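You operate a simulated robot arm through the tools that you are given. There is no shell and no other tool. Be economical: measure what you need, move in short steps, check, and stop when the job is done.

Carry out the task below with a simulated robot arm. There is one attempt and no reset: what you move stays moved.

TASK
Move both pegs to the SMALL holes and stand the small white bowl between them.
Fine: the peg board is in the corner side drawer; shut it after. Where these are worked on the way, their far stop is far enough and under half their travel is too little: corner side drawer.

The check looks at the end state, three seconds after you hand in, the way a careful person would. Anything else that was tipped, shoved, dropped, spilled or broken makes it a failure.

THE ROBOT
A 6-joint arm with a two-finger parallel gripper, fixed in place. Base frame: the origin is at the foot of the arm, x ahead of it, y to its left, z up. Lengths are in mm, angles in degrees, forces in N, time in s.
With the tool pointing down near the work surface it reaches from about 280 to 800 mm from the base axis. Its first joint turns from -166.0 to 166.0 degrees. Payload 3.91 kg.
The tool frame sits at the grasp point between the pads (the TCP): z along the fingers, y along the line on which they close. The tips reach 30 mm beyond it. Largest opening 110 mm; finger width 20, thickness 10; the body of the gripper, 48 by 112 mm, starts 55 mm behind the TCP.
Orientation is told as [roll, pitch, yaw] about the base's x, y, z axes, in that order, counted from this pose: with the fingers straight down and closing along the base's y, the tool's x points along the base's -x, its y along +y and its z along -z.

THE INTERFACE
- The arm moves only by the tool play_rows. Its argument "rows" is a list of rows, each a list of 7 numbers: the gripper command, from -1 (shut) to 1 (fully open), values between in proportion, then the shift along the tool's x, y, z in units of 20 mm (1.0 is 20 mm), then the turn, a rotation vector about the tool's x, y, z in units of 5 degrees (1.0 is 5 degrees). In form: [[gripper, x, y, z, rx, ry, rz], ...]. A call has 1 to 20 rows; each row shifts and turns the commanded pose from where the row before left it, along the tool's axes as they then stand. A call with a number of a shift or a turn outside -1 to 1 is refused whole. Each row takes 0.2 s and may step no farther than 50 mm and 8.6 degrees from the row before; otherwise, or with a gripper value out of range, the whole call is refused. Where a pose cannot be reached the arm comes as near as it can. A force on the tool above 40 N (or 10 N above the force at the start of the call, whichever is more), or a blocked arm, ends the call early, and 0.2 s more pass. Each finger travels about 45 mm/s and halts on what it meets, pressing with about 30 N; the grip force reading is that of the motor and also rises with nothing between the fingers. The clock runs only during rows and for 0.2 s after the last one: add rows that do not move to give the fingers time. The reply holds the time, the measured pose of the TCP, the force on the tool along the base axes, the opening and the grip force, in the units named above and with some noise, with the torque about the TCP (base axes, N m) and any sound that the robot's microphone picked up.
- Cameras (640 x 400 px; columns grow to the right, rows downward): "scene" is fixed at [221.6, -653.3, 1326.9]; the picture's right is [0.99, -0.14, 0.00], its down [-0.06, -0.39, -0.92] and it looks along [0.13, 0.91, -0.40] (base axes); focal length 365 px, centre (320, 200). "wrist" rides on the gripper at [77, 7, -114] in the tool frame; the picture's right is [-0.09, 1.00, 0.00], its down [-0.80, -0.07, -0.59] and it looks along [-0.59, -0.05, 0.80] (tool axes); focal length 270 px, centre (320, 200).
- camera(camera): a new picture of that camera. It takes no simulated time.
- move_column(by): slides the trunk up (or, below 0, down) by that many mm; the arm rides with it, the base frame stays. It gives what a move gives, with no picture.
- point_at(camera, pixels): for up to 12 pixels [column, row] of the newest picture of that camera ("zoom" is the newest enlarged one), the place [x, y, z] in the base frame of the surface seen there, good to about 2 mm, but the place of the scene camera against the robot may be out by one fixed shift of up to 18 mm in any direction. It takes no simulated time.
- zoom(camera, box): a new picture of the part [left, top, right, bottom] of that camera's present view, enlarged. It takes no simulated time.
- sign_off(): hands the job in; it is judged then, once.

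Keep the steps short. Do not move on a guess: measure, check each grasp and each placing, and mend mistakes. In all there are 80 turns and 34 pictures (those below and enlarged ones count). Leave the gripper open and the arm clear of the work at the hand-in unless told otherwise, and finish with a single line.

The tools are called after "Request:" by a JSON object that holds its "method" and its "body". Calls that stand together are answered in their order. play_rows: Moves the arm, as the interface text tells. Its arguments: {"type":"object","properties":{"rows":{"type":"array"}},"required":["rows"]} The other tools are called the same way: move_column (by) slides the trunk up or down; camera (camera) takes a picture; point_at (camera, pixels) gives the place of the surface under pixels of a picture; zoom (camera, box) takes an enlarged picture of a part of a camera's view; sign_off () hands the job in.

At the start:

```text
time: 0.0
ee_pos: [482.0, 74.0, 1186.8]
tool_rot: [0.0, 0.1, -0.1]
wrist_force: [0.1, -0.5, -0.6]
ft_torque: [0.0, 0.03, -0.03]
width: 110.3
grasp_force: 0.1
trunk travel left (down, up): [-450.0, 160.0]
```

scene: 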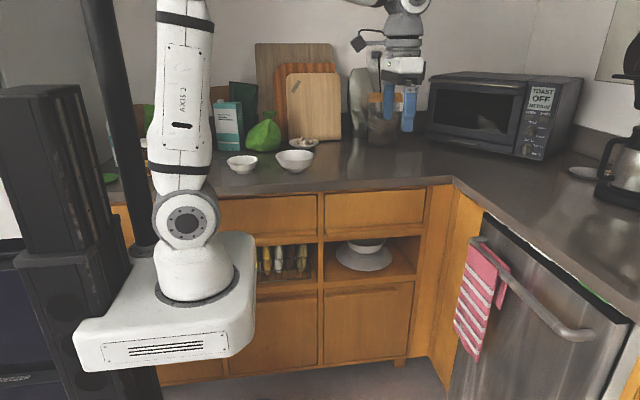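
wrist: 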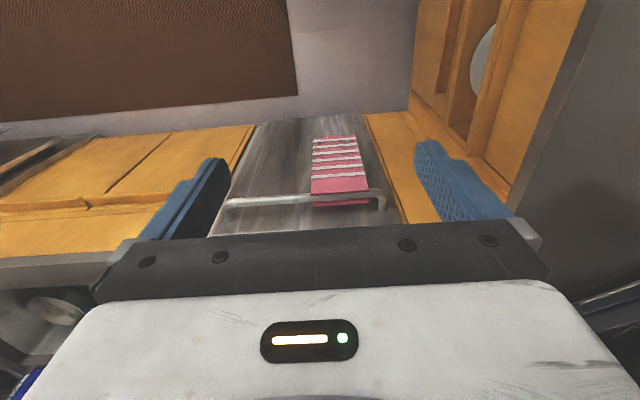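

I see two drawer fronts in the back run, near (267,216) and (375,213), and two white bowls on the counter. I'll zoom in on the drawer fronts and the bowls, and measure a few points first.

Request:
{"method": "zoom", "body": {"camera": "scene", "box": [200, 120, 460, 282]}}

Request:
{"method": "point_at", "body": {"camera": "scene", "pixels": [[375, 195], [375, 213], [375, 232], [330, 213], [422, 208], [267, 216], [243, 165], [295, 160], [303, 143], [360, 170], [455, 230], [195, 280]]}}

```text
2.46 times, centred on (330, 201) of scene
```

zoom: 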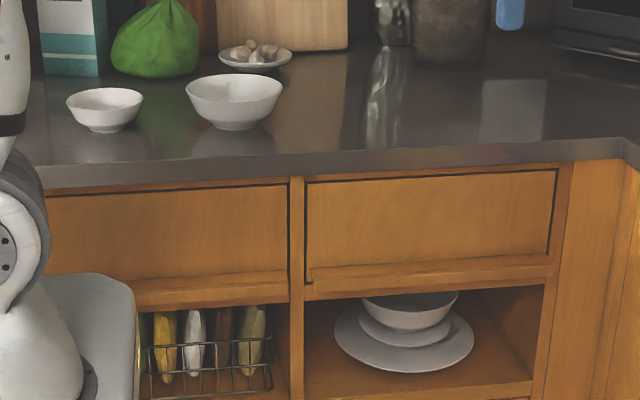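

```text
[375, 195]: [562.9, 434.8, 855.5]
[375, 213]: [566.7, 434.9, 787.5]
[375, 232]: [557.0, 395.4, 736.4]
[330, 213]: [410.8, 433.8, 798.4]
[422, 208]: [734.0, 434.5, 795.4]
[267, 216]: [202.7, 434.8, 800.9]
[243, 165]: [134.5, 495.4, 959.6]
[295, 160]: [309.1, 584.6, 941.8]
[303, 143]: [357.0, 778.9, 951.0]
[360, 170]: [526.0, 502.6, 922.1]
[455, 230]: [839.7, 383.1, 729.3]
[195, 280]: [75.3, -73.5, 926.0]
```

The right-hand drawer, nearest the corner, spans about x 405–740 with its face at y≈435. It has a lip along the bottom at z≈736 that sticks out to y≈395. I'll zoom in on the lip.

Request:
{"method": "zoom", "body": {"camera": "scene", "box": [310, 180, 438, 260]}}

Request:
{"method": "point_at", "body": {"camera": "zoom", "pixels": [[320, 240], [320, 250], [320, 258], [320, 266], [320, 274], [320, 282], [320, 290], [320, 300], [80, 264], [560, 230], [320, 60], [320, 40]]}}

```text
5.00 times, centred on (374, 220) of scene
```

zoom: 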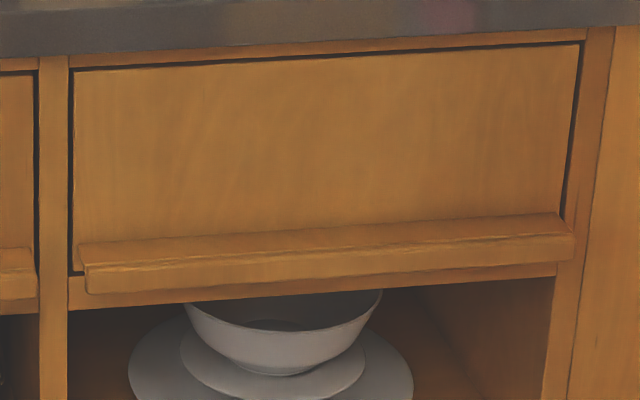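

```text
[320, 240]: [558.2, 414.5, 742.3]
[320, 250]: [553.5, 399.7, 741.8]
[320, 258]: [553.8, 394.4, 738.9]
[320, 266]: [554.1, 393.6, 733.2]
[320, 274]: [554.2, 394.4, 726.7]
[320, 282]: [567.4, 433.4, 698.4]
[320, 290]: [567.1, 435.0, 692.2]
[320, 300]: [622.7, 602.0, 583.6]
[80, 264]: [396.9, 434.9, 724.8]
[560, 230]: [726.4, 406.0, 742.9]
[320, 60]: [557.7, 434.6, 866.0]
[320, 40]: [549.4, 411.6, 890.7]
```

The lip is a bar about 18 mm thick (z≈723–742) and 41 mm deep. My plan is to turn the tool horizontal so it points at +y and the fingers close along z, then lower the trunk, grip the lip and pull. First comes the turn, in free air.

Request:
{"method": "play_rows", "body": {"rows": [[1, 0, 0, 0, -1, 0, 0], [1, 0, 0, 0, -1, 0, 0], [1, 0, 0, 0, -1, 0, 0], [1, 0, 0, 0, -1, 0, 0], [1, 0, 0, 0, -1, 0, 0], [1, 0, 0, 0, -1, 0, 0], [1, 0, 0, 0, -1, 0, 0], [1, 0, 0, 0, -1, 0, 0], [1, 0, 0, 0, -1, 0, 0], [1, 0, 0, 0, -1, 0, 0], [1, 0, 0, 0, -1, 0, 0], [1, 0, 0, 0, -1, 0, 0], [1, 0, 0, 0, -1, 0, 0], [1, 0, 0, 0, -1, 0, 0], [1, 0, 0, 0, -1, 0, 0], [1, 0, 0, 0, -1, 0, 0], [1, 0, 0, 0, -1, 0, 0], [1, 0, 0, 0, -1, 0, 0]]}}

```text
time: 3.8
ee_pos: [481.8, 74.3, 1186.5]
tool_rot: [90.1, 0.0, 0.0]
wrist_force: [-0.6, -0.7, -0.5]
ft_torque: [-0.02, -0.04, 0.02]
width: 109.8
grasp_force: 0.0
trunk travel left (down, up): [-450.0, 160.0]
```

The tool now points at +y. Next I lower the trunk by 350 mm, with everything staying in front of the cabinets.

Request:
{"method": "move_column", "body": {"by": -350}}

Request:
{"method": "camera", "body": {"camera": "scene"}}

Request:
{"method": "camera", "body": {"camera": "wrist"}}

```text
time: 7.2
ee_pos: [482.8, 73.9, 836.4]
tool_rot: [90.1, 0.0, 0.0]
wrist_force: [-0.6, 1.1, -0.5]
ft_torque: [-0.01, 0.0, 0.02]
width: 110.1
grasp_force: 0.0
trunk travel left (down, up): [-100.0, 510.0]
```

```text
29 pictures are left
```

scene: 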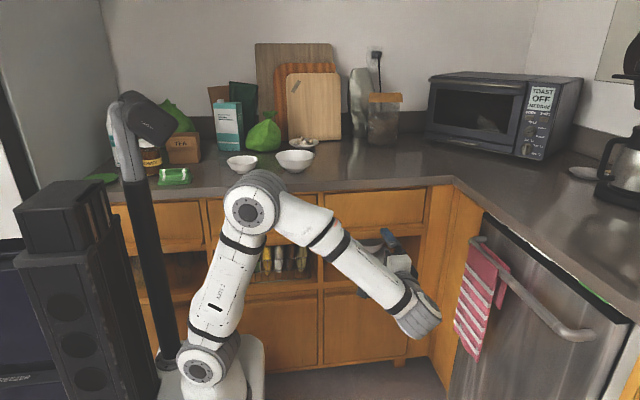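

```text
28 pictures are left
```

wrist: 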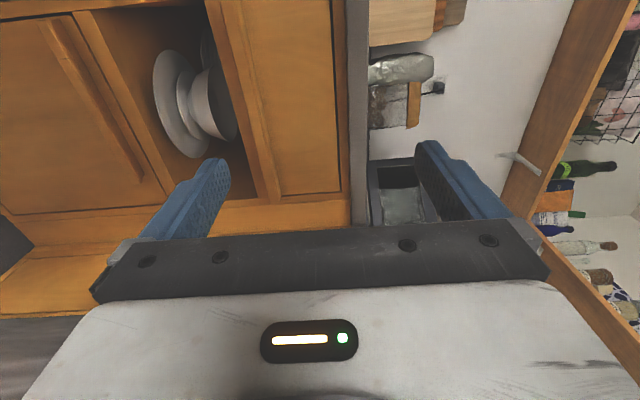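

In the wrist picture (right is up), the drawer face lies between columns 250 and 345, and its lip is the strip at about column 240. I'll measure the lip with this camera to remove the scene camera's fixed shift.

Request:
{"method": "point_at", "body": {"camera": "wrist", "pixels": [[216, 40], [222, 40], [228, 40], [234, 40], [240, 40], [246, 40], [252, 40], [300, 40], [240, 100], [250, 130], [276, 190], [285, 198]]}}

Request:
{"method": "zoom", "body": {"camera": "wrist", "box": [190, 0, 370, 220]}}

```text
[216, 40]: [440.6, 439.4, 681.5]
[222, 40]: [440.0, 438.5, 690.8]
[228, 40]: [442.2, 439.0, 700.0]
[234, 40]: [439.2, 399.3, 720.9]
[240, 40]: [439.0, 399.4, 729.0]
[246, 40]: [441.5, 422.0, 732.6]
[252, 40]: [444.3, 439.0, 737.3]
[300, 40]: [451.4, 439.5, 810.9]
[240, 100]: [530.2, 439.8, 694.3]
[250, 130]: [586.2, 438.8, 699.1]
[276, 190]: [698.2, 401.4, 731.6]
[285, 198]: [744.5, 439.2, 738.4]
```

```text
1.82 times, centred on (280, 110) of wrist
```

zoom: 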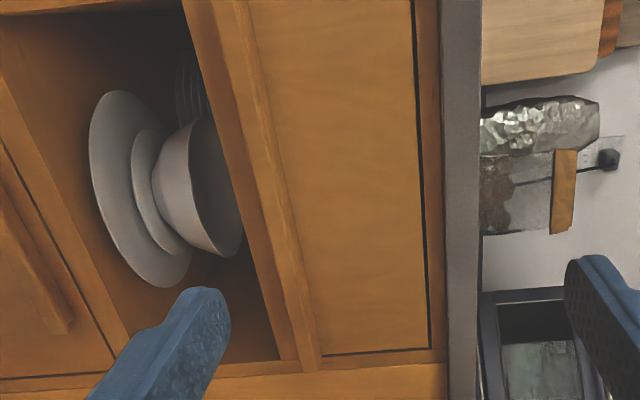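

The lip's true place is y 399–439, z ≈714–733 (centre about 723), which means the scene camera reads about 10 high in z and 5 low in y. Next I move to x≈562, z≈723 and advance to y≈375.

Request:
{"method": "play_rows", "body": {"rows": [[1, -0.66, -0.94, 0, 0, 0, 0], [1, -0.66, -0.94, 0, 0, 0, 0], [1, -0.66, -0.94, 0, 0, 0, 0], [1, -0.66, -0.94, 0, 0, 0, 0], [1, -0.66, -0.94, 0, 0, 0, 0], [1, -0.66, -0.94, 0, 0, 0, 0], [1, 0, 0, 1, 0, 0, 0], [1, 0, 0, 1, 0, 0, 0], [1, 0, 0, 1, 0, 0, 0], [1, 0, 0, 1, 0, 0, 0], [1, 0, 0, 1, 0, 0, 0], [1, 0, 0, 1, 0, 0, 0], [1, 0, 0, 1, 0, 0, 0], [1, 0, 0, 1, 0, 0, 0], [1, 0, 0, 1, 0, 0, 0], [1, 0, 0, 1, 0, 0, 0], [1, 0, 0, 1, 0, 0, 0], [1, 0, 0, 1, 0, 0, 0], [1, 0, 0, 1, 0, 0, 0], [1, 0, 0, 1, 0, 0, 0]]}}

Request:
{"method": "camera", "body": {"camera": "wrist"}}

```text
time: 11.4
ee_pos: [561.9, 355.2, 724.3]
tool_rot: [90.0, 0.1, 0.0]
wrist_force: [-0.2, 0.0, -0.2]
ft_torque: [0.0, 0.02, 0.01]
width: 110.1
grasp_force: 0.0
trunk travel left (down, up): [-100.0, 510.0]
```

```text
26 pictures are left
```

wrist: 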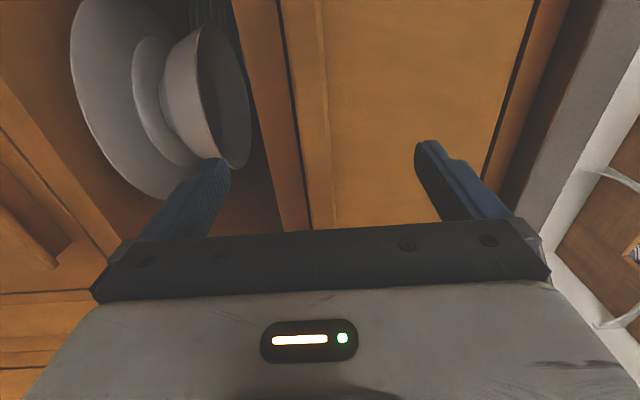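

The lip sits midway between the fingers, at columns 300–330. I advance 47 mm and close on it.

Request:
{"method": "play_rows", "body": {"rows": [[1, 0, 0, 0.8, 0, 0, 0], [1, 0, 0, 0.8, 0, 0, 0], [1, 0, 0, 0.7, 0, 0, 0], [-1, 0, 0, 0, 0, 0, 0], [-1, 0, 0, 0, 0, 0, 0], [-1, 0, 0, 0, 0, 0, 0], [-1, 0, 0, 0, 0, 0, 0], [-1, 0, 0, 0, 0, 0, 0], [-1, 0, 0, 0, 0, 0, 0], [-1, 0, 0, 0, 0, 0, 0]]}}

```text
time: 13.6
ee_pos: [560.8, 401.1, 720.9]
tool_rot: [89.8, 0.2, 0.0]
wrist_force: [-6.0, -5.8, -18.9]
ft_torque: [0.62, -0.53, -0.66]
width: 19.7
grasp_force: 44.8
trunk travel left (down, up): [-100.0, 510.0]
```

The grip is 19.7 mm wide, so the lip is held. The tool is being pushed about 3 mm down, so I ease the command 2.5 mm lower and start pulling in -y.

Request:
{"method": "play_rows", "body": {"rows": [[-1, 0, -0.13, 0, 0, 0, 0], [-1, 0, 0, -0.5, 0, 0, 0], [-1, 0, 0, -0.5, 0, 0, 0], [-1, 0, 0, -0.5, 0, 0, 0], [-1, 0, 0, -0.5, 0, 0, 0], [-1, 0, 0, -0.5, 0, 0, 0], [-1, 0, 0, -0.5, 0, 0, 0]]}}

```text
time: 15.2
ee_pos: [559.7, 340.6, 721.1]
tool_rot: [90.0, 0.0, 0.0]
wrist_force: [-1.4, 1.1, -2.9]
ft_torque: [0.37, 0.18, 1.27]
width: 20.2
grasp_force: 44.9
trunk travel left (down, up): [-100.0, 510.0]
```

The drawer is moving easily: 60 mm with little force. I keep pulling.

Request:
{"method": "play_rows", "body": {"rows": [[-1, 0, 0, -0.6, 0, 0, 0], [-1, 0, 0, -0.6, 0, 0, 0], [-1, 0, 0, -0.6, 0, 0, 0], [-1, 0, 0, -0.6, 0, 0, 0], [-1, 0, 0, -0.6, 0, 0, 0], [-1, 0, 0, -0.6, 0, 0, 0], [-1, 0, 0, -0.6, 0, 0, 0], [-1, 0, 0, -0.6, 0, 0, 0], [-1, 0, 0, -0.6, 0, 0, 0], [-1, 0, 0, -0.6, 0, 0, 0], [-1, 0, 0, -0.6, 0, 0, 0], [-1, 0, 0, -0.6, 0, 0, 0], [-1, 0, 0, -0.6, 0, 0, 0], [-1, 0, 0, -0.6, 0, 0, 0], [-1, 0, 0, -0.6, 0, 0, 0], [-1, 0, 0, -0.6, 0, 0, 0], [-1, 0, 0, -0.6, 0, 0, 0], [-1, 0, 0, -0.6, 0, 0, 0]]}}

Request:
{"method": "camera", "body": {"camera": "scene"}}

```text
time: 19.0
ee_pos: [561.0, 123.5, 720.8]
tool_rot: [90.0, 0.1, 0.0]
wrist_force: [-16.5, -1.4, -8.4]
ft_torque: [0.18, -0.26, -0.12]
width: 19.9
grasp_force: 45.1
trunk travel left (down, up): [-100.0, 510.0]
```

```text
25 pictures are left
```

scene: 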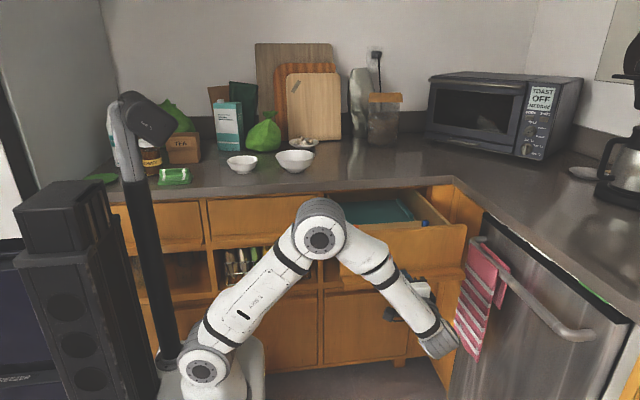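

The drawer is open about 277 mm and I can see a teal board inside. I keep pulling toward the stop.

Request:
{"method": "play_rows", "body": {"rows": [[-1, 0, 0, -0.5, 0, 0, 0], [-1, 0, 0, -0.5, 0, 0, 0], [-1, 0, 0, -0.5, 0, 0, 0], [-1, 0, 0, -0.5, 0, 0, 0], [-1, 0, 0, -0.5, 0, 0, 0], [-1, 0, 0, -0.5, 0, 0, 0]]}}

```text
time: 20.4
ee_pos: [559.9, 64.1, 720.3]
tool_rot: [90.0, 0.0, 0.0]
wrist_force: [-12.3, 0.7, -4.0]
ft_torque: [0.39, 0.22, 0.39]
width: 19.8
grasp_force: 44.7
trunk travel left (down, up): [-100.0, 510.0]
```

Request:
{"method": "play_rows", "body": {"rows": [[-1, 0, 0, -0.4, 0, 0, 0], [-1, 0, 0, -0.4, 0, 0, 0], [-1, 0, 0, -0.4, 0, 0, 0], [-1, 0, 0, -0.4, 0, 0, 0], [-1, 0, 0, -0.4, 0, 0, 0], [-1, 0, 0, -0.4, 0, 0, 0]]}}

Request:
{"method": "camera", "body": {"camera": "scene"}}

```text
time: 21.8
ee_pos: [559.9, 15.2, 720.1]
tool_rot: [90.0, 0.0, -0.1]
wrist_force: [-8.8, 0.6, -2.3]
ft_torque: [0.24, 0.15, -0.05]
width: 20.0
grasp_force: 44.6
trunk travel left (down, up): [-100.0, 510.0]
```

```text
24 pictures are left
```

scene: 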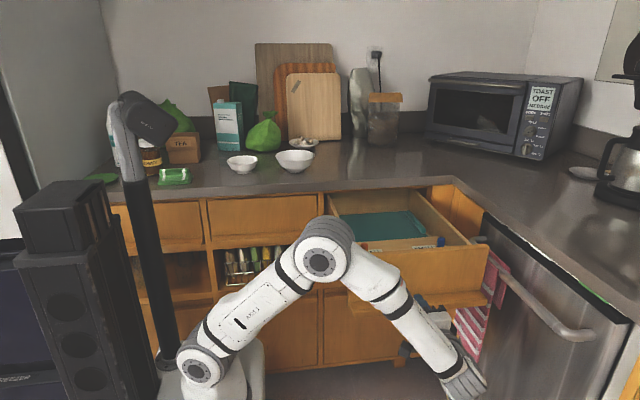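

The drawer is open 386 mm. I'll zoom into it to see the contents and how close it comes to the towel and dishwasher handle.

Request:
{"method": "zoom", "body": {"camera": "scene", "box": [310, 170, 518, 300]}}

Request:
{"method": "point_at", "body": {"camera": "zoom", "pixels": [[250, 160], [160, 220], [180, 225], [340, 215], [360, 215], [385, 205], [405, 205], [545, 240], [505, 210], [610, 240], [130, 150], [330, 140]]}}

```text
3.08 times, centred on (414, 235) of scene
```

zoom: 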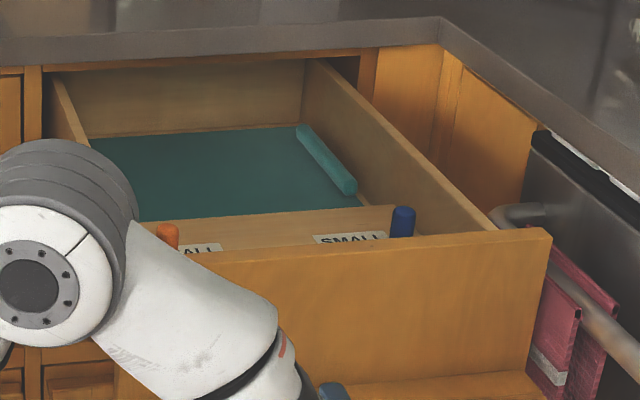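

```text
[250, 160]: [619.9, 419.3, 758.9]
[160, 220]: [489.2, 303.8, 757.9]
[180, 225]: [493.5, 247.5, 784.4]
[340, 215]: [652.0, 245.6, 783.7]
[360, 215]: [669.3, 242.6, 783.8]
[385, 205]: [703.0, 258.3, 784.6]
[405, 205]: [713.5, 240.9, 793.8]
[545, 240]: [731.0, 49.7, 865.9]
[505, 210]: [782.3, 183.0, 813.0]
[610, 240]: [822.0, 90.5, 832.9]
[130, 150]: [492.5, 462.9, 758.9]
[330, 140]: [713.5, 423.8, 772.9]
```

The board sits at the front of the drawer with an orange and a blue peg, and "SMALL" labels on both sides. The drawer clears the dishwasher handle by about 35 mm. It's open far enough, so I release the lip and back away 70 mm.

Request:
{"method": "play_rows", "body": {"rows": [[0, 0, 0, 0, 0, 0, 0], [1, 0, 0, 0, 0, 0, 0], [1, 0, 0, 0, 0, 0, 0], [1, 0, 0, 0, 0, 0, 0], [1, 0, 0, 0, 0, 0, 0], [1, 0, 0, 0, 0, 0, 0], [1, 0, 0, -0.9, 0, 0, 0], [1, 0, 0, -0.9, 0, 0, 0], [1, 0, 0, -0.9, 0, 0, 0], [1, 0, 0, -0.9, 0, 0, 0]]}}

Request:
{"method": "move_column", "body": {"by": 250}}

```text
time: 24.0
ee_pos: [560.9, -55.4, 720.0]
tool_rot: [90.0, -0.1, 0.0]
wrist_force: [0.5, 0.7, 0.7]
ft_torque: [0.0, 0.02, 0.0]
width: 109.9
grasp_force: 0.0
trunk travel left (down, up): [-100.0, 510.0]
```

```text
time: 26.6
ee_pos: [561.1, -55.1, 970.0]
tool_rot: [89.9, 0.0, 0.0]
wrist_force: [0.0, 0.1, 0.8]
ft_torque: [0.02, 0.0, 0.01]
width: 110.2
grasp_force: 0.0
trunk travel left (down, up): [-350.0, 260.0]
```

That's clear. I turn the tool back to pointing down.

Request:
{"method": "play_rows", "body": {"rows": [[1, 0, 0, 0, 1, 0, 0], [1, 0, 0, 0, 1, 0, 0], [1, 0, 0, 0, 1, 0, 0], [1, 0, 0, 0, 1, 0, 0], [1, 0, 0, 0, 1, 0, 0], [1, 0, 0, 0, 1, 0, 0], [1, 0, 0, 0, 1, 0, 0], [1, 0, 0, 0, 1, 0, 0], [1, 0, 0, 0, 1, 0, 0], [1, 0, 0, 0, 1, 0, 0], [1, 0, 0, 0, 1, 0, 0], [1, 0, 0, 0, 1, 0, 0], [1, 0, 0, 0, 1, 0, 0], [1, 0, 0, 0, 1, 0, 0], [1, 0, 0, 0, 1, 0, 0], [1, 0, 0, 0, 1, 0, 0], [1, 0, 0, 0, 1, 0, 0], [1, 0, 0, 0, 1, 0, 0]]}}

```text
time: 30.4
ee_pos: [560.2, -54.7, 972.1]
tool_rot: [-0.1, 0.0, -0.1]
wrist_force: [-0.1, 0.1, 0.7]
ft_torque: [0.0, 0.01, -0.02]
width: 109.9
grasp_force: 0.1
trunk travel left (down, up): [-350.0, 260.0]
```

Next I move the wrist camera to look at the board: TCP to about (427, 155, 1000).

Request:
{"method": "play_rows", "body": {"rows": [[1, 0.6, 0.95, -0.14, 0, 0, 0], [1, 0.6, 0.95, -0.14, 0, 0, 0], [1, 0.6, 0.95, -0.14, 0, 0, 0], [1, 0.6, 0.95, -0.14, 0, 0, 0], [1, 0.6, 0.95, -0.14, 0, 0, 0], [1, 0.6, 0.95, -0.14, 0, 0, 0], [1, 0.6, 0.95, -0.14, 0, 0, 0], [1, 0.6, 0.95, -0.14, 0, 0, 0], [1, 0.6, 0.95, -0.14, 0, 0, 0], [1, 0.6, 0.95, -0.14, 0, 0, 0], [1, 0.6, 0.95, -0.14, 0, 0, 0]]}}

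Request:
{"method": "camera", "body": {"camera": "wrist"}}

```text
time: 32.8
ee_pos: [429.3, 155.0, 1002.5]
tool_rot: [0.0, 0.0, 0.0]
wrist_force: [0.3, -0.3, 0.9]
ft_torque: [0.02, -0.01, -0.02]
width: 109.9
grasp_force: 0.1
trunk travel left (down, up): [-350.0, 260.0]
```

```text
22 pictures are left
```

wrist: 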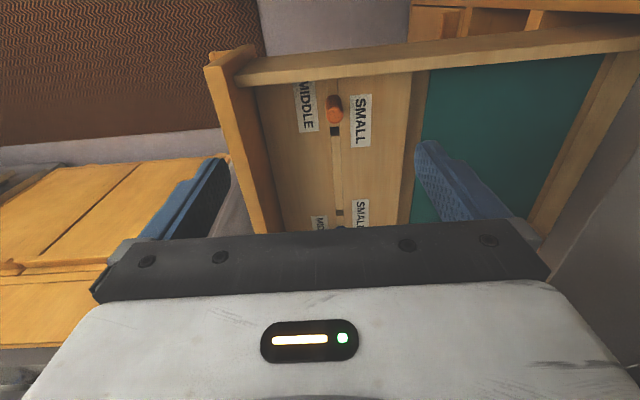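

Request:
{"method": "point_at", "body": {"camera": "wrist", "pixels": [[334, 98], [334, 112], [334, 130], [340, 212], [361, 120], [306, 107], [361, 210], [319, 221], [341, 229], [280, 150], [395, 150], [337, 170]]}}

Request:
{"method": "zoom", "body": {"camera": "wrist", "box": [240, 70, 420, 240]}}

Request:
{"method": "zoom", "body": {"camera": "scene", "box": [310, 170, 518, 300]}}

```text
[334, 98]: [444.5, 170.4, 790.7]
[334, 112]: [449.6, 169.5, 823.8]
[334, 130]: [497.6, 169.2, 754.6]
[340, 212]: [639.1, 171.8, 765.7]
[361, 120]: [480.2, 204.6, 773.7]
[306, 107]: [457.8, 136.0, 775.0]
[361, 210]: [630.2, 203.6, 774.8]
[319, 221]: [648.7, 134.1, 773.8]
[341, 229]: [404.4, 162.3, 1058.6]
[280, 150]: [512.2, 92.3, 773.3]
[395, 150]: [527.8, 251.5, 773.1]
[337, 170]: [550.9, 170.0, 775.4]
```

```text
2.35 times, centred on (330, 155) of wrist
```

zoom: 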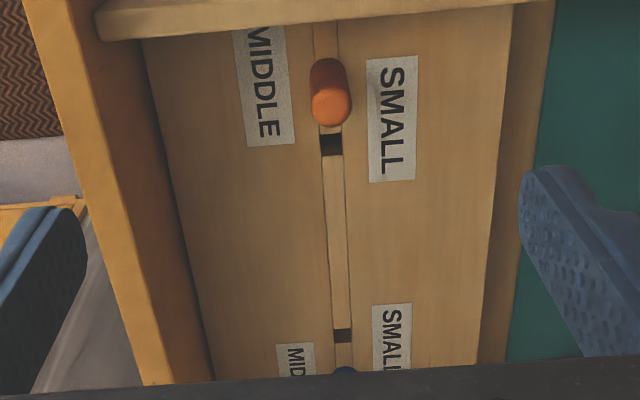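

```text
3.08 times, centred on (414, 235) of scene
```

zoom: 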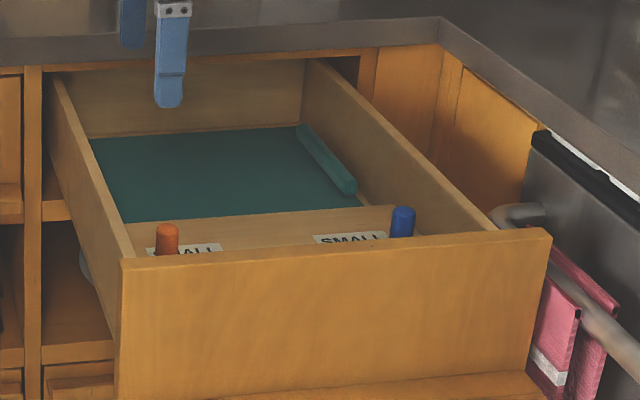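

In the wrist picture, down is +x. The orange peg stands at about (447,170) with its top at z≈824, and the board surface is at z≈774. Two dark gaps show at x≈497 and x≈639. The far half is hidden by the gripper, so I'll back the camera off toward -x and up.

Request:
{"method": "play_rows", "body": {"rows": [[1, 0.9, 0, -0.5, 0, 0, 0], [1, 0.9, 0, -0.5, 0, 0, 0], [1, 0.9, 0, -0.5, 0, 0, 0], [1, 0.9, 0, -0.5, 0, 0, 0], [1, 0.9, 0, -0.5, 0, 0, 0], [1, 0.9, 0, -0.5, 0, 0, 0]]}}

Request:
{"method": "zoom", "body": {"camera": "wrist", "box": [230, 50, 430, 240]}}

```text
time: 34.2
ee_pos: [320.6, 154.0, 1060.9]
tool_rot: [-0.1, 0.0, 0.0]
wrist_force: [0.4, 0.4, 0.0]
ft_torque: [0.01, -0.02, 0.0]
width: 110.2
grasp_force: 0.1
trunk travel left (down, up): [-350.0, 260.0]
```

```text
2.11 times, centred on (330, 145) of wrist
```

zoom: 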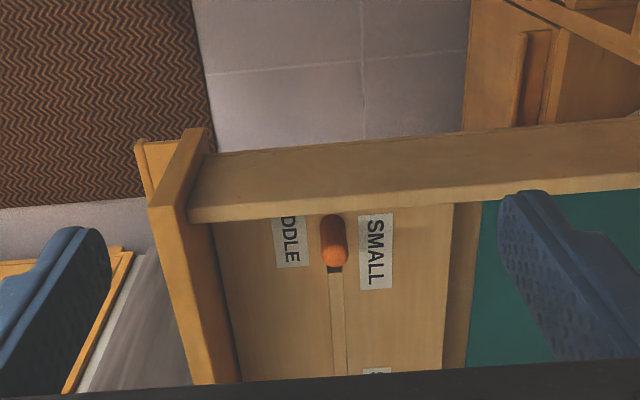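

Moving the camera backward made it worse, since the gripper hides what lies forward. I move forward to TCP x≈520 at this height.

Request:
{"method": "play_rows", "body": {"rows": [[1, -1, 0.1, 0, 0, 0, 0], [1, -1, 0.1, 0, 0, 0, 0], [1, -1, 0.1, 0, 0, 0, 0], [1, -1, 0.1, 0, 0, 0, 0], [1, -1, 0.1, 0, 0, 0, 0], [1, -1, 0.1, 0, 0, 0, 0], [1, -1, 0.1, 0, 0, 0, 0], [1, -1, 0.1, 0, 0, 0, 0], [1, -1, 0, 0, 0, 0, 0], [1, -1, 0, 0, 0, 0, 0]]}}

Request:
{"method": "zoom", "body": {"camera": "wrist", "box": [220, 0, 440, 230]}}

```text
time: 36.4
ee_pos: [520.9, 169.9, 1061.1]
tool_rot: [0.0, 0.0, 0.1]
wrist_force: [0.2, 1.0, -0.4]
ft_torque: [-0.05, 0.01, 0.03]
width: 110.1
grasp_force: 0.1
trunk travel left (down, up): [-350.0, 260.0]
```

```text
1.74 times, centred on (330, 115) of wrist
```

zoom: 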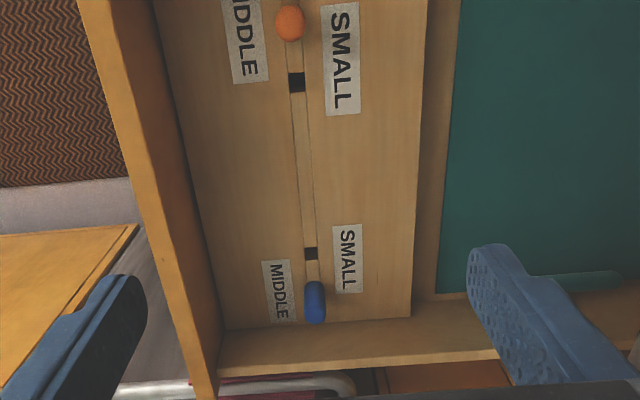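

Now the whole board shows. The pegs stand in the outer holes (MIDDLE labels), and the dark inner holes are the SMALL ones. I'll measure the hole edges and the pegs.

Request:
{"method": "point_at", "body": {"camera": "zoom", "pixels": [[288, 82], [305, 82], [296, 72], [297, 92], [304, 254], [318, 254], [311, 246], [311, 261], [291, 20], [315, 288], [316, 318], [307, 170]]}}

Request:
{"method": "zoom", "body": {"camera": "wrist", "box": [290, 0, 362, 45]}}

Request:
{"method": "zoom", "body": {"camera": "wrist", "box": [280, 135, 376, 195]}}

```text
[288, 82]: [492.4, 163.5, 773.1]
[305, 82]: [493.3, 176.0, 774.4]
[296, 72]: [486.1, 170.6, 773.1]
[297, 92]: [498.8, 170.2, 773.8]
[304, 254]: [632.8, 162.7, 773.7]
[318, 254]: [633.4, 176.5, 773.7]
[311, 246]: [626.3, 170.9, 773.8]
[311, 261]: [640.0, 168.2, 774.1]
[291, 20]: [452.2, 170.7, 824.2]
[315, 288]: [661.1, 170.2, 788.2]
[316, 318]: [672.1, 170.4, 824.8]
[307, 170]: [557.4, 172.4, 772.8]
```

```text
8.89 times, centred on (326, 22) of wrist
```

zoom: 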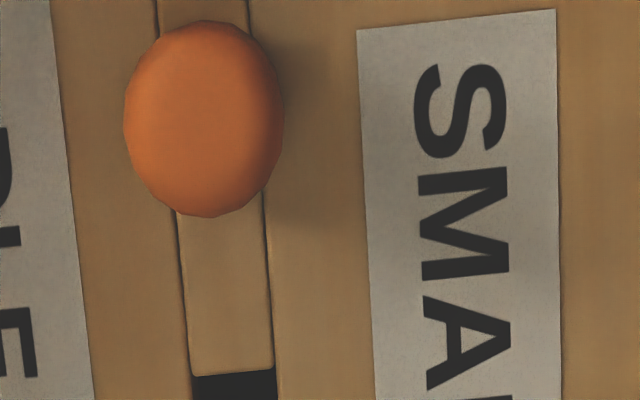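

```text
6.67 times, centred on (328, 165) of wrist
```

zoom: 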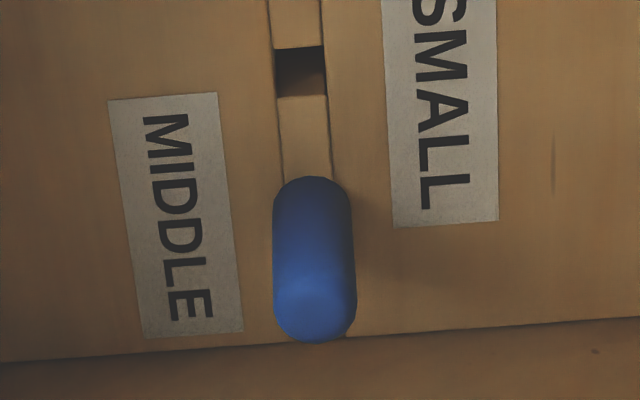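

The SMALL holes are about 13 mm square, centred at (492.5,170) and (633.2,170). The pegs are near (452,170) and (673,170), about 19 mm across, with tops at z≈824. I move above the orange peg to z≈865 and look.

Request:
{"method": "play_rows", "body": {"rows": [[0.1, 0.86, 0.01, 1, 0, 0, 0], [0.1, 0.86, 0.01, 1, 0, 0, 0], [0.1, 0.86, 0.01, 1, 0, 0, 0], [0.1, 0.86, 0.01, 1, 0, 0, 0], [0.1, 0, 0, 1, 0, 0, 0], [0.1, 0, 0, 1, 0, 0, 0], [0.1, 0, 0, 1, 0, 0, 0], [0.1, 0, 0, 1, 0, 0, 0], [0.1, 0, 0, 1, 0, 0, 0], [0.1, 0, 0, 0.8, 0, 0, 0]]}}

Request:
{"method": "camera", "body": {"camera": "wrist"}}

```text
time: 38.6
ee_pos: [450.9, 170.7, 865.6]
tool_rot: [0.1, 0.0, 0.0]
wrist_force: [-0.2, 0.5, -1.2]
ft_torque: [0.0, 0.01, 0.02]
width: 60.4
grasp_force: 0.0
trunk travel left (down, up): [-350.0, 260.0]
```

```text
15 pictures are left
```

wrist: 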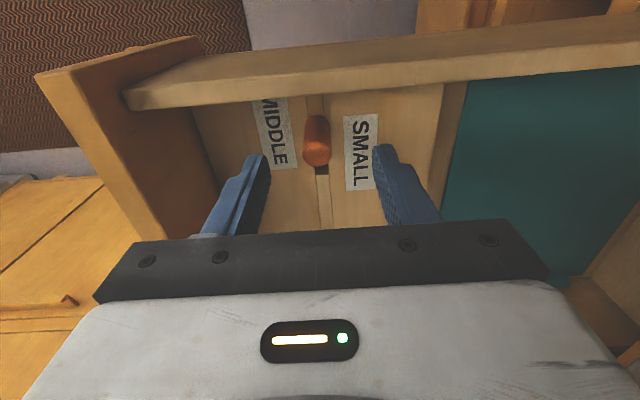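

The peg's top at (317,155) lies between the fingers. I'll measure its centre and the height of the side wall.

Request:
{"method": "point_at", "body": {"camera": "wrist", "pixels": [[317, 155], [317, 146], [317, 163], [306, 154], [328, 154], [314, 118], [400, 62], [400, 75], [304, 135], [329, 135]]}}

```text
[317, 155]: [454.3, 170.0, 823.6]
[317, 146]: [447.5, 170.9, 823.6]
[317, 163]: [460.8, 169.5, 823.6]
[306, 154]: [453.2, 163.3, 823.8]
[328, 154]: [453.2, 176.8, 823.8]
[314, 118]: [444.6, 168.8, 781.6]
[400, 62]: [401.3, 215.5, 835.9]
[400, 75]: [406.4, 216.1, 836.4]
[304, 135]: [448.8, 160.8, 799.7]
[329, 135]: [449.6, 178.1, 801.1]
```

The peg's centre is about (453.2,170.0), and the side wall top at z 836 stays below the gripper body. I shift 2.3 mm in x, lower to z≈811 and close.

Request:
{"method": "play_rows", "body": {"rows": [[0.1, -0.115, -0.03, 0.6, 0, 0, 0], [0.1, 0, 0, 0.8, 0, 0, 0], [0.1, 0, 0, 0.8, 0, 0, 0], [0.1, 0, 0, 0.53, 0, 0, 0], [-1, 0, 0, 0, 0, 0, 0], [-1, 0, 0, 0, 0, 0, 0], [-1, 0, 0, 0, 0, 0, 0], [-1, 0, 0, 0, 0, 0, 0], [-1, 0, 0, 0, 0, 0, 0]]}}

```text
time: 40.6
ee_pos: [454.2, 170.3, 810.5]
tool_rot: [0.0, 0.0, 0.0]
wrist_force: [0.1, -1.9, -0.8]
ft_torque: [-0.04, 0.01, 0.0]
width: 18.1
grasp_force: 29.8
trunk travel left (down, up): [-350.0, 260.0]
```

The peg is held, 18 mm wide, with almost no side force. I lift it 70 mm and look at the stem and the emptied hole.

Request:
{"method": "play_rows", "body": {"rows": [[-1, 0, 0, -0.3, 0, 0, 0], [-1, 0, 0, -0.4, 0, 0, 0], [-1, 0, 0, -0.7, 0, 0, 0], [-1, 0, 0, -0.7, 0, 0, 0], [-1, 0, 0, -0.7, 0, 0, 0], [-1, 0, 0, -0.7, 0, 0, 0]]}}

Request:
{"method": "zoom", "body": {"camera": "wrist", "box": [220, 60, 420, 220]}}

```text
time: 42.0
ee_pos: [453.5, 170.9, 881.0]
tool_rot: [-0.1, 0.0, -0.1]
wrist_force: [-0.4, -1.2, -0.5]
ft_torque: [-0.03, 0.04, 0.01]
width: 17.9
grasp_force: 29.9
trunk travel left (down, up): [-350.0, 260.0]
```

```text
2.50 times, centred on (320, 140) of wrist
```

zoom: 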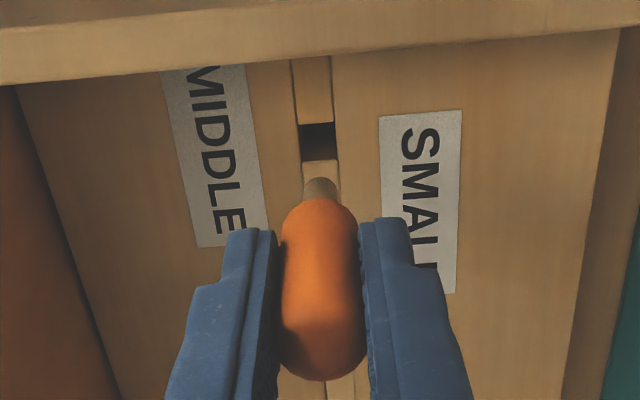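

The peg came out cleanly with a short round stem, and the empty MIDDLE hole is at zoom (318,142). I'll measure the hole and the stem.

Request:
{"method": "point_at", "body": {"camera": "zoom", "pixels": [[296, 142], [338, 142], [317, 122], [320, 163], [316, 181], [320, 181], [306, 190], [336, 190], [320, 198], [320, 205], [400, 160], [320, 350]]}}

```text
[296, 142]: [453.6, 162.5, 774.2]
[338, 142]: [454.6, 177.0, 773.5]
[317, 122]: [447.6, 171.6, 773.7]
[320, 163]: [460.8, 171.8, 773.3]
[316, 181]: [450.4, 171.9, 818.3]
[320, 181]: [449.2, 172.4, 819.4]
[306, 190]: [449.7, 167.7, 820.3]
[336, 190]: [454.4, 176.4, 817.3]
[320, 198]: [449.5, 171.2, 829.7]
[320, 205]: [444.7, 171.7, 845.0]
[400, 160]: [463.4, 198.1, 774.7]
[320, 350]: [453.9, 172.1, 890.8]
```

The stem is about 10–12 mm across and 26 mm long, and the hole is 13.5 mm. The MIDDLE hole is centred at (454.2,170) and the SMALL hole at (492.5,170). I shift 38.7 mm in +x and check that the hole shows at the same place in the same zoom window.

Request:
{"method": "play_rows", "body": {"rows": [[-1, -0.65, 0, 0, 0, 0, 0], [-1, -0.65, 0, 0, 0, 0, 0], [-1, -0.635, 0, 0, 0, 0, 0], [-1, 0, 0, 0, 0, 0, 0]]}}

Request:
{"method": "zoom", "body": {"camera": "wrist", "box": [220, 60, 420, 220]}}

Request:
{"method": "point_at", "body": {"camera": "zoom", "pixels": [[296, 142], [338, 142], [317, 122], [320, 163]]}}

```text
time: 43.0
ee_pos: [491.8, 170.1, 881.0]
tool_rot: [0.0, -0.1, 0.0]
wrist_force: [0.5, 0.8, -0.4]
ft_torque: [0.0, -0.01, -0.02]
width: 18.1
grasp_force: 30.3
trunk travel left (down, up): [-350.0, 260.0]
```

```text
2.50 times, centred on (320, 140) of wrist
```

zoom: 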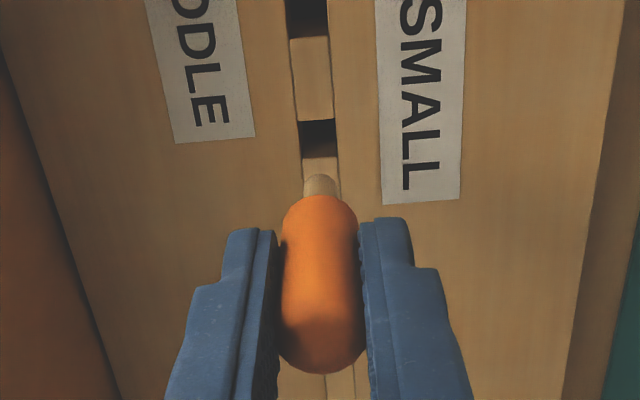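

```text
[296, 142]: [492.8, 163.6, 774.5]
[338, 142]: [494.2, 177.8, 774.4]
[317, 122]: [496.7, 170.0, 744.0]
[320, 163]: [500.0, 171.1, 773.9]
```

The hole and the stem keep the same relative place as before, to within about 1 mm. I lower 70 mm, slowly at the end.

Request:
{"method": "play_rows", "body": {"rows": [[-1, 0, 0, 0.7, 0, 0, 0], [-1, 0, 0, 0.7, 0, 0, 0], [-1, 0, 0, 0.5, 0, 0, 0], [-1, 0, 0, 0.3, 0, 0, 0], [-1, 0, 0, 0.3, 0, 0, 0], [-1, 0, 0, 0.3, 0, 0, 0], [-1, 0, 0, 0.25, 0, 0, 0], [-1, 0, 0, 0.25, 0, 0, 0], [-1, 0, 0, 0.2, 0, 0, 0]]}}

```text
time: 45.0
ee_pos: [492.5, 170.1, 813.6]
tool_rot: [0.1, -0.4, 0.0]
wrist_force: [3.1, 2.5, 22.6]
ft_torque: [0.3, -0.15, 0.05]
width: 17.8
grasp_force: 30.3
trunk travel left (down, up): [-350.0, 260.0]
```

The tool stopped at z 813.6 with 22 N upward, against 810.5 when I grasped. It is seated or nearly so. I release and back up to check the peg's height.

Request:
{"method": "play_rows", "body": {"rows": [[-0.3, 0, 0, -0.12, 0, 0, 0], [0.1, 0, 0, 0, 0, 0, 0], [0.1, 0, 0, 0, 0, 0, 0], [0.1, 0, 0, -0.9, 0, 0, 0], [0.1, 0, 0, -0.9, 0, 0, 0], [0.1, 0, 0, -0.9, 0, 0, 0]]}}

Request:
{"method": "camera", "body": {"camera": "wrist"}}

Request:
{"method": "point_at", "body": {"camera": "wrist", "pixels": [[317, 155], [317, 148], [317, 162], [309, 155], [326, 155], [314, 118], [314, 124], [315, 110]]}}

```text
time: 46.4
ee_pos: [492.8, 170.7, 866.8]
tool_rot: [0.0, 0.0, 0.1]
wrist_force: [-0.9, -0.3, 0.1]
ft_torque: [0.0, -0.01, 0.0]
width: 60.5
grasp_force: 0.0
trunk travel left (down, up): [-350.0, 260.0]
```

```text
12 pictures are left
```

wrist: 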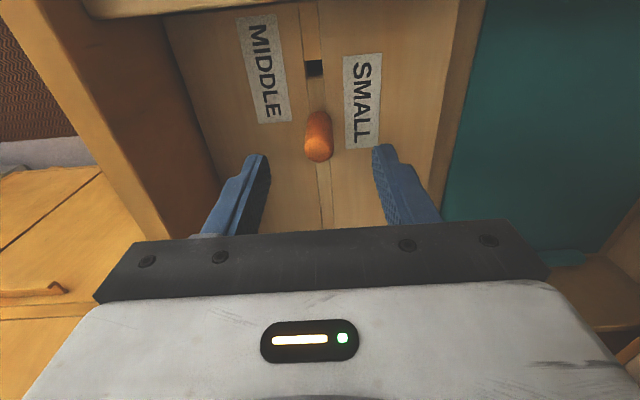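

```text
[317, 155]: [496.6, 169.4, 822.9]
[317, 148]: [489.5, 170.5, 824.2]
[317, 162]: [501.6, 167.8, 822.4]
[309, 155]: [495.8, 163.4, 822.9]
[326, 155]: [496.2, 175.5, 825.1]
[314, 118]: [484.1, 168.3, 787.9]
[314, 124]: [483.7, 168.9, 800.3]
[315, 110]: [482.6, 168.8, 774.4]
```

The orange peg's top reads z≈823.5, so it is seated, and its old hole is empty. Next I go above the blue peg at x≈672.

Request:
{"method": "play_rows", "body": {"rows": [[0.1, 0, 0, -0.9, 0, 0, 0], [0.1, -1, 0, 0, 0, 0, 0], [0.1, -1, 0, 0, 0, 0, 0], [0.1, -1, 0, 0, 0, 0, 0], [0.1, -1, 0, 0, 0, 0, 0], [0.1, -1, 0, 0, 0, 0, 0], [0.1, -1, 0, 0, 0, 0, 0], [0.1, -1, 0, 0, 0, 0, 0], [0.1, -1, 0, 0, 0, 0, 0], [0.1, -0.95, 0, 0, 0, 0, 0], [0.1, 0, 0, 0.9, 0, 0, 0], [0.1, 0, 0, 0, 0, 0, 0]]}}

Request:
{"method": "camera", "body": {"camera": "wrist"}}

Request:
{"method": "point_at", "body": {"camera": "wrist", "pixels": [[317, 155], [317, 146], [317, 163], [306, 154], [328, 154], [314, 120], [314, 116], [304, 135], [329, 135]]}}

```text
time: 49.0
ee_pos: [671.8, 169.9, 867.2]
tool_rot: [0.0, -0.1, 0.0]
wrist_force: [-0.9, 0.5, 0.9]
ft_torque: [-0.03, -0.01, -0.03]
width: 60.5
grasp_force: 0.0
trunk travel left (down, up): [-350.0, 260.0]
```

```text
11 pictures are left
```

wrist: 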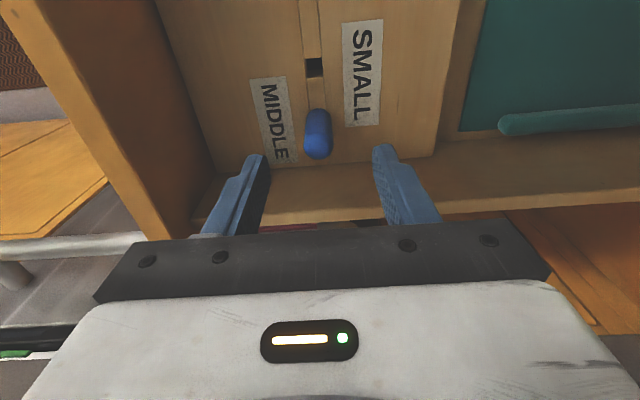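

```text
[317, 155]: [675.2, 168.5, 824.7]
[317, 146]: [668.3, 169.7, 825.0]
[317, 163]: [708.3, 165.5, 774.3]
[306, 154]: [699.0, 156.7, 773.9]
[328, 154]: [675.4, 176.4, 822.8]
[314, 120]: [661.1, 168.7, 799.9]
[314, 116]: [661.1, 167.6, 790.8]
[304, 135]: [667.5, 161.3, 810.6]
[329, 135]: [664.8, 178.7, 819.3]
```

The blue peg's centre is about (670.6,170). I shift 1 mm, lower 56 mm, grip and lift.

Request:
{"method": "play_rows", "body": {"rows": [[0.1, 0.05, 0, 0.6, 0, 0, 0], [0.1, 0, 0, 0.8, 0, 0, 0], [0.1, 0, 0, 0.8, 0, 0, 0], [0.1, 0, 0, 0.6, 0, 0, 0], [-1, 0, 0, 0, 0, 0, 0], [-1, 0, 0, 0, 0, 0, 0], [-1, 0, 0, 0, 0, 0, 0], [-1, 0, 0, 0, 0, 0, 0], [-1, 0, 0, 0, 0, 0, 0]]}}

Request:
{"method": "play_rows", "body": {"rows": [[-1, 0, 0, -0.3, 0, 0, 0], [-1, 0, 0, -0.4, 0, 0, 0], [-1, 0, 0, -0.7, 0, 0, 0], [-1, 0, 0, -0.7, 0, 0, 0], [-1, 0, 0, -0.7, 0, 0, 0], [-1, 0, 0, -0.7, 0, 0, 0], [-1, 0.65, 0, 0, 0, 0, 0], [-1, 0.65, 0, 0, 0, 0, 0], [-1, 0.57, 0, 0, 0, 0, 0], [-1, 0, 0, 0, 0, 0, 0]]}}

Request:
{"method": "zoom", "body": {"camera": "wrist", "box": [220, 60, 420, 220]}}

```text
time: 51.0
ee_pos: [670.5, 169.3, 811.5]
tool_rot: [0.0, 0.0, 0.0]
wrist_force: [-0.6, 0.8, 0.1]
ft_torque: [0.01, -0.02, 0.0]
width: 17.9
grasp_force: 30.2
trunk travel left (down, up): [-350.0, 260.0]
```

```text
time: 53.2
ee_pos: [633.1, 170.0, 881.3]
tool_rot: [0.1, 0.0, 0.0]
wrist_force: [0.0, 0.2, -0.3]
ft_torque: [0.0, 0.0, 0.01]
width: 18.0
grasp_force: 30.0
trunk travel left (down, up): [-350.0, 260.0]
```

```text
2.50 times, centred on (320, 140) of wrist
```

zoom: 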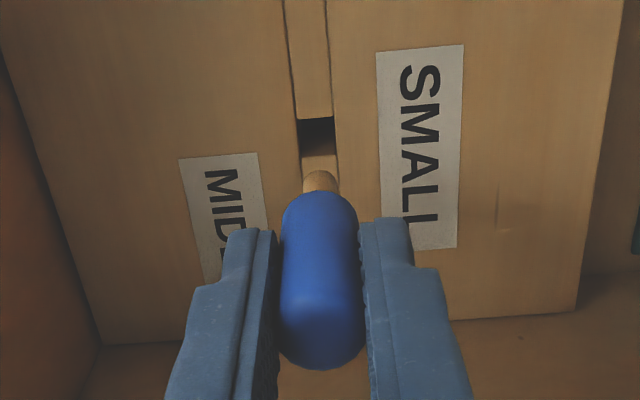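

The stem and the hole have the same relative place as with the orange peg. I lower it in.

Request:
{"method": "play_rows", "body": {"rows": [[-1, 0, 0, 0.7, 0, 0, 0], [-1, 0, 0, 0.7, 0, 0, 0], [-1, 0, 0, 0.5, 0, 0, 0], [-1, 0, 0, 0.3, 0, 0, 0], [-1, 0, 0, 0.3, 0, 0, 0], [-1, 0, 0, 0.3, 0, 0, 0], [-1, 0, 0, 0.25, 0, 0, 0], [-1, 0, 0, 0.25, 0, 0, 0], [-1, 0, 0, 0.15, 0, 0, 0]]}}

```text
time: 55.2
ee_pos: [634.2, 170.5, 815.0]
tool_rot: [0.1, -0.1, 0.0]
wrist_force: [2.9, 2.4, 23.1]
ft_torque: [0.34, -0.1, -0.01]
width: 18.2
grasp_force: 30.2
trunk travel left (down, up): [-350.0, 260.0]
```

It behaves the same as the first peg. I release, rise and check.

Request:
{"method": "play_rows", "body": {"rows": [[-0.3, 0, 0, -0.12, 0, 0, 0], [0.1, 0, 0, 0, 0, 0, 0], [0.1, 0, 0, 0, 0, 0, 0], [0.1, 0, 0, -0.9, 0, 0, 0], [0.1, 0, 0, -0.9, 0, 0, 0], [0.1, 0, 0, -1, 0, 0, 0], [0.1, 0, 0, -1, 0, 0, 0], [0.1, 0, 0, -1, 0, 0, 0]]}}

Request:
{"method": "camera", "body": {"camera": "wrist"}}

```text
time: 57.0
ee_pos: [633.3, 168.8, 911.6]
tool_rot: [0.0, 0.0, -0.1]
wrist_force: [0.2, -0.4, -1.2]
ft_torque: [-0.01, -0.01, 0.0]
width: 60.4
grasp_force: 0.0
trunk travel left (down, up): [-350.0, 260.0]
```

```text
9 pictures are left
```

wrist: 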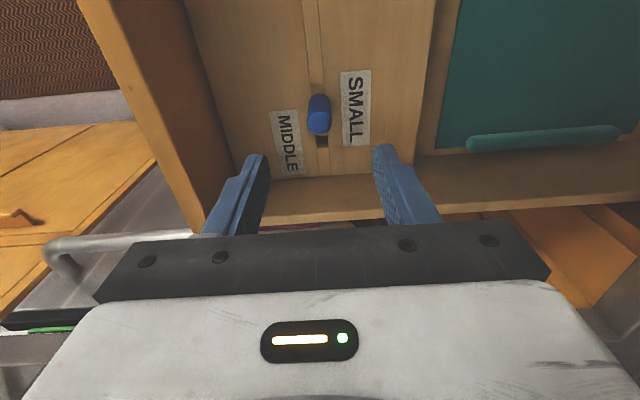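

Request:
{"method": "point_at", "body": {"camera": "wrist", "pixels": [[319, 123], [319, 116], [319, 129], [312, 122], [326, 122], [317, 95]]}}

Request:
{"method": "point_at", "body": {"camera": "scene", "pixels": [[228, 160], [257, 159], [242, 155], [242, 172], [242, 163], [277, 157], [313, 158], [216, 130], [262, 145], [295, 150]]}}

```text
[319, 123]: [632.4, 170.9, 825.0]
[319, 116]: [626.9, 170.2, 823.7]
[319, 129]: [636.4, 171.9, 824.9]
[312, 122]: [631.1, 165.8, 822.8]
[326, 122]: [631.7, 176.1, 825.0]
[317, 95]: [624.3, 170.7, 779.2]
```

```text
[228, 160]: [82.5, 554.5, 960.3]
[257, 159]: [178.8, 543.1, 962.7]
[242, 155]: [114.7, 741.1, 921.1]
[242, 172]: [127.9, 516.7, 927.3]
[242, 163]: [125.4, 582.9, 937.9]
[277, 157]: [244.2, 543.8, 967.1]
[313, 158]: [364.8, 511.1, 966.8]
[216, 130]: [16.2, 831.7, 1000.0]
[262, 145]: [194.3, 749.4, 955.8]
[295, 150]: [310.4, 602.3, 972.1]
```

Both pegs are seated, with tops at z≈824. The small white bowl is the left one, about 95 mm across, near (135,550) with its rim at z≈950. I rise first and then travel there at z≈1060, well above the counter objects.

Request:
{"method": "play_rows", "body": {"rows": [[1, 0, 0, -1, 0, 0, 0], [1, 0, 0, -1, 0, 0, 0], [1, 0, 0, -1, 0, 0, 0], [1, 0, 0, -1, 0, 0, 0], [1, 0, 0, -1, 0, 0, 0], [1, 0, 0, -1, 0, 0, 0], [1, 0, 0, -1, 0, 0, 0], [1, 0, 0, -0.4, 0, 0, 0], [1, 1, 0.79, 0, 0, 0, 0], [1, 1, 0.79, 0, 0, 0, 0], [1, 1, 0.79, 0, 0, 0, 0], [1, 1, 0.79, 0, 0, 0, 0], [1, 1, 0.79, 0, 0, 0, 0], [1, 1, 0.79, 0, 0, 0, 0], [1, 1, 0.79, 0, 0, 0, 0], [1, 1, 0.79, 0, 0, 0, 0]]}}

Request:
{"method": "play_rows", "body": {"rows": [[1, 1, 0.79, 0, 0, 0, 0], [1, 1, 0.79, 0, 0, 0, 0], [1, 1, 0.79, 0, 0, 0, 0], [1, 1, 0.79, 0, 0, 0, 0], [1, 1, 0.79, 0, 0, 0, 0], [1, 1, 0.79, 0, 0, 0, 0], [1, 1, 0.79, 0, 0, 0, 0], [1, 1, 0.79, 0, 0, 0, 0], [1, 1, 0.79, 0, 0, 0, 0], [1, 1, 0.79, 0, 0, 0, 0], [1, 1, 0.79, 0, 0, 0, 0], [1, 1, 0.79, 0, 0, 0, 0], [1, 1, 0.79, 0, 0, 0, 0], [1, 1, 0.79, 0, 0, 0, 0], [1, 1, 0.79, 0, 0, 0, 0], [1, 1, 0.79, 0, 0, 0, 0], [1, 0, 0, 0, 0, 0, 0]]}}

Request:
{"method": "camera", "body": {"camera": "wrist"}}

```text
time: 60.4
ee_pos: [473.9, 297.0, 1059.6]
tool_rot: [0.0, 0.0, 0.0]
wrist_force: [-0.5, -0.3, -0.2]
ft_torque: [-0.01, 0.0, 0.01]
width: 109.8
grasp_force: 0.1
trunk travel left (down, up): [-350.0, 260.0]
```

```text
time: 64.0
ee_pos: [154.0, 550.0, 1059.0]
tool_rot: [0.0, 0.0, -0.1]
wrist_force: [-0.3, -0.1, 0.7]
ft_torque: [-0.03, 0.0, -0.03]
width: 110.1
grasp_force: 0.0
trunk travel left (down, up): [-350.0, 260.0]
```

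```text
8 pictures are left
```

wrist: 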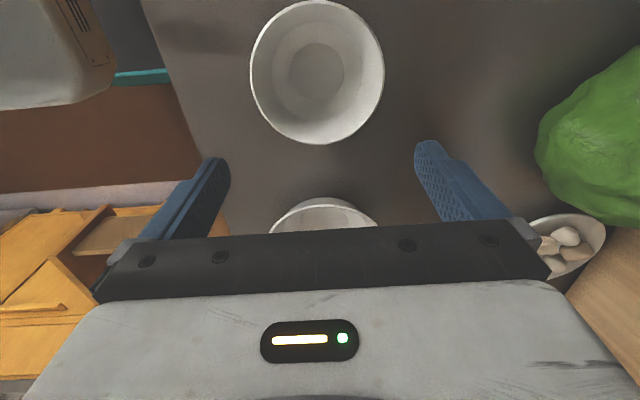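

The small bowl is at (317,72). I'll measure its rim, its bottom and the counter.

Request:
{"method": "point_at", "body": {"camera": "wrist", "pixels": [[252, 75], [382, 72], [316, 3], [320, 141], [256, 90], [379, 90], [264, 30], [368, 30], [311, 72], [200, 100], [440, 60], [322, 198]]}}

```text
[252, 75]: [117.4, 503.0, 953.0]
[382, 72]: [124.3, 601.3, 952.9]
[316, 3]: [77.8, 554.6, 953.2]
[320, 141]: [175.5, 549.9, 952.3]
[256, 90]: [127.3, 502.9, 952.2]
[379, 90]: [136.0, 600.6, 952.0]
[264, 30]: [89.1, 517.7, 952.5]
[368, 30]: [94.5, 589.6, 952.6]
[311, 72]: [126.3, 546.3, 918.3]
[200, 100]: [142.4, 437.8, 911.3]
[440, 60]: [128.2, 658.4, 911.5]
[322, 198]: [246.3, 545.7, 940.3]
```

The rim is a circle about 99 mm across, centred at (126.7,552), at z 952.5; the counter is at 911.5. At full opening that leaves about 5 mm per side. I centre and descend to z≈990 for a check look.

Request:
{"method": "play_rows", "body": {"rows": [[1, 0.7, 0.05, 0, 0, 0, 0], [1, 0.665, 0.05, 0, 0, 0, 0], [1, 0, 0, 0.9, 0, 0, 0], [1, 0, 0, 0.9, 0, 0, 0], [1, 0, 0, 0.9, 0, 0, 0], [1, 0, 0, 0.7, 0, 0, 0], [1, 0, 0, 0, 0, 0, 0]]}}

Request:
{"method": "camera", "body": {"camera": "wrist"}}

Request:
{"method": "point_at", "body": {"camera": "wrist", "pixels": [[235, 120], [250, 120], [390, 120], [400, 120], [320, 60], [240, 155], [400, 150], [222, 165], [425, 150]]}}

```text
time: 65.6
ee_pos: [125.6, 551.3, 990.3]
tool_rot: [0.0, 0.0, 0.0]
wrist_force: [-0.2, -0.2, 0.0]
ft_torque: [-0.02, 0.01, 0.0]
width: 109.9
grasp_force: 0.1
trunk travel left (down, up): [-350.0, 260.0]
```

```text
7 pictures are left
```

wrist: 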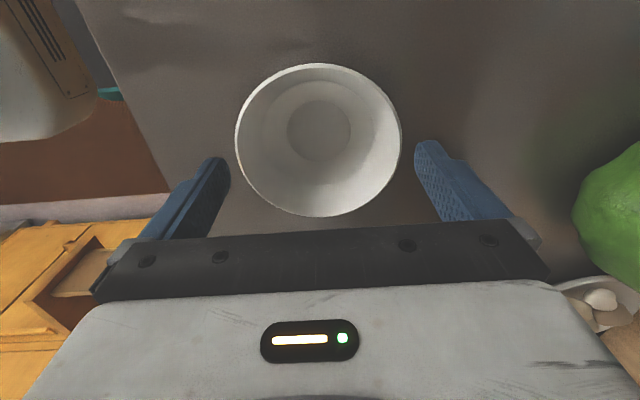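

```text
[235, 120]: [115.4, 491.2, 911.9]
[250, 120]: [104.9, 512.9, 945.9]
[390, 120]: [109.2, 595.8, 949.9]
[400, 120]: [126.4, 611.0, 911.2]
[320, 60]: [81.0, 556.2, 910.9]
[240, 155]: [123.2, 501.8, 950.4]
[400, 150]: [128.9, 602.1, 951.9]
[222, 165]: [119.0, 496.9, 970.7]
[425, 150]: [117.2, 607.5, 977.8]
```

The rim spans y 502–602 and the fingers sit at about 497 and 607, so it's centred. I descend 35 mm to z≈955 and close.

Request:
{"method": "play_rows", "body": {"rows": [[1, -0.03, 0.04, 0.4, 0, 0, 0], [1, 0, 0, 0.5, 0, 0, 0], [1, 0, 0, 0.5, 0, 0, 0], [1, 0, 0, 0.35, 0, 0, 0], [1, 0, 0, 0, 0, 0, 0], [0.85, 0, 0, 0, 0, 0, 0], [0.75, 0, 0, 0, 0, 0, 0], [0.65, 0, 0, 0, 0, 0, 0], [0.5, 0, 0, 0, 0, 0, 0], [0.5, 0, 0, 0, 0, 0, 0]]}}

```text
time: 67.8
ee_pos: [127.8, 552.6, 955.9]
tool_rot: [-0.1, 0.0, 0.0]
wrist_force: [-0.3, -1.0, -0.2]
ft_torque: [0.02, 0.02, 0.02]
width: 102.4
grasp_force: 30.0
trunk travel left (down, up): [-350.0, 260.0]
```

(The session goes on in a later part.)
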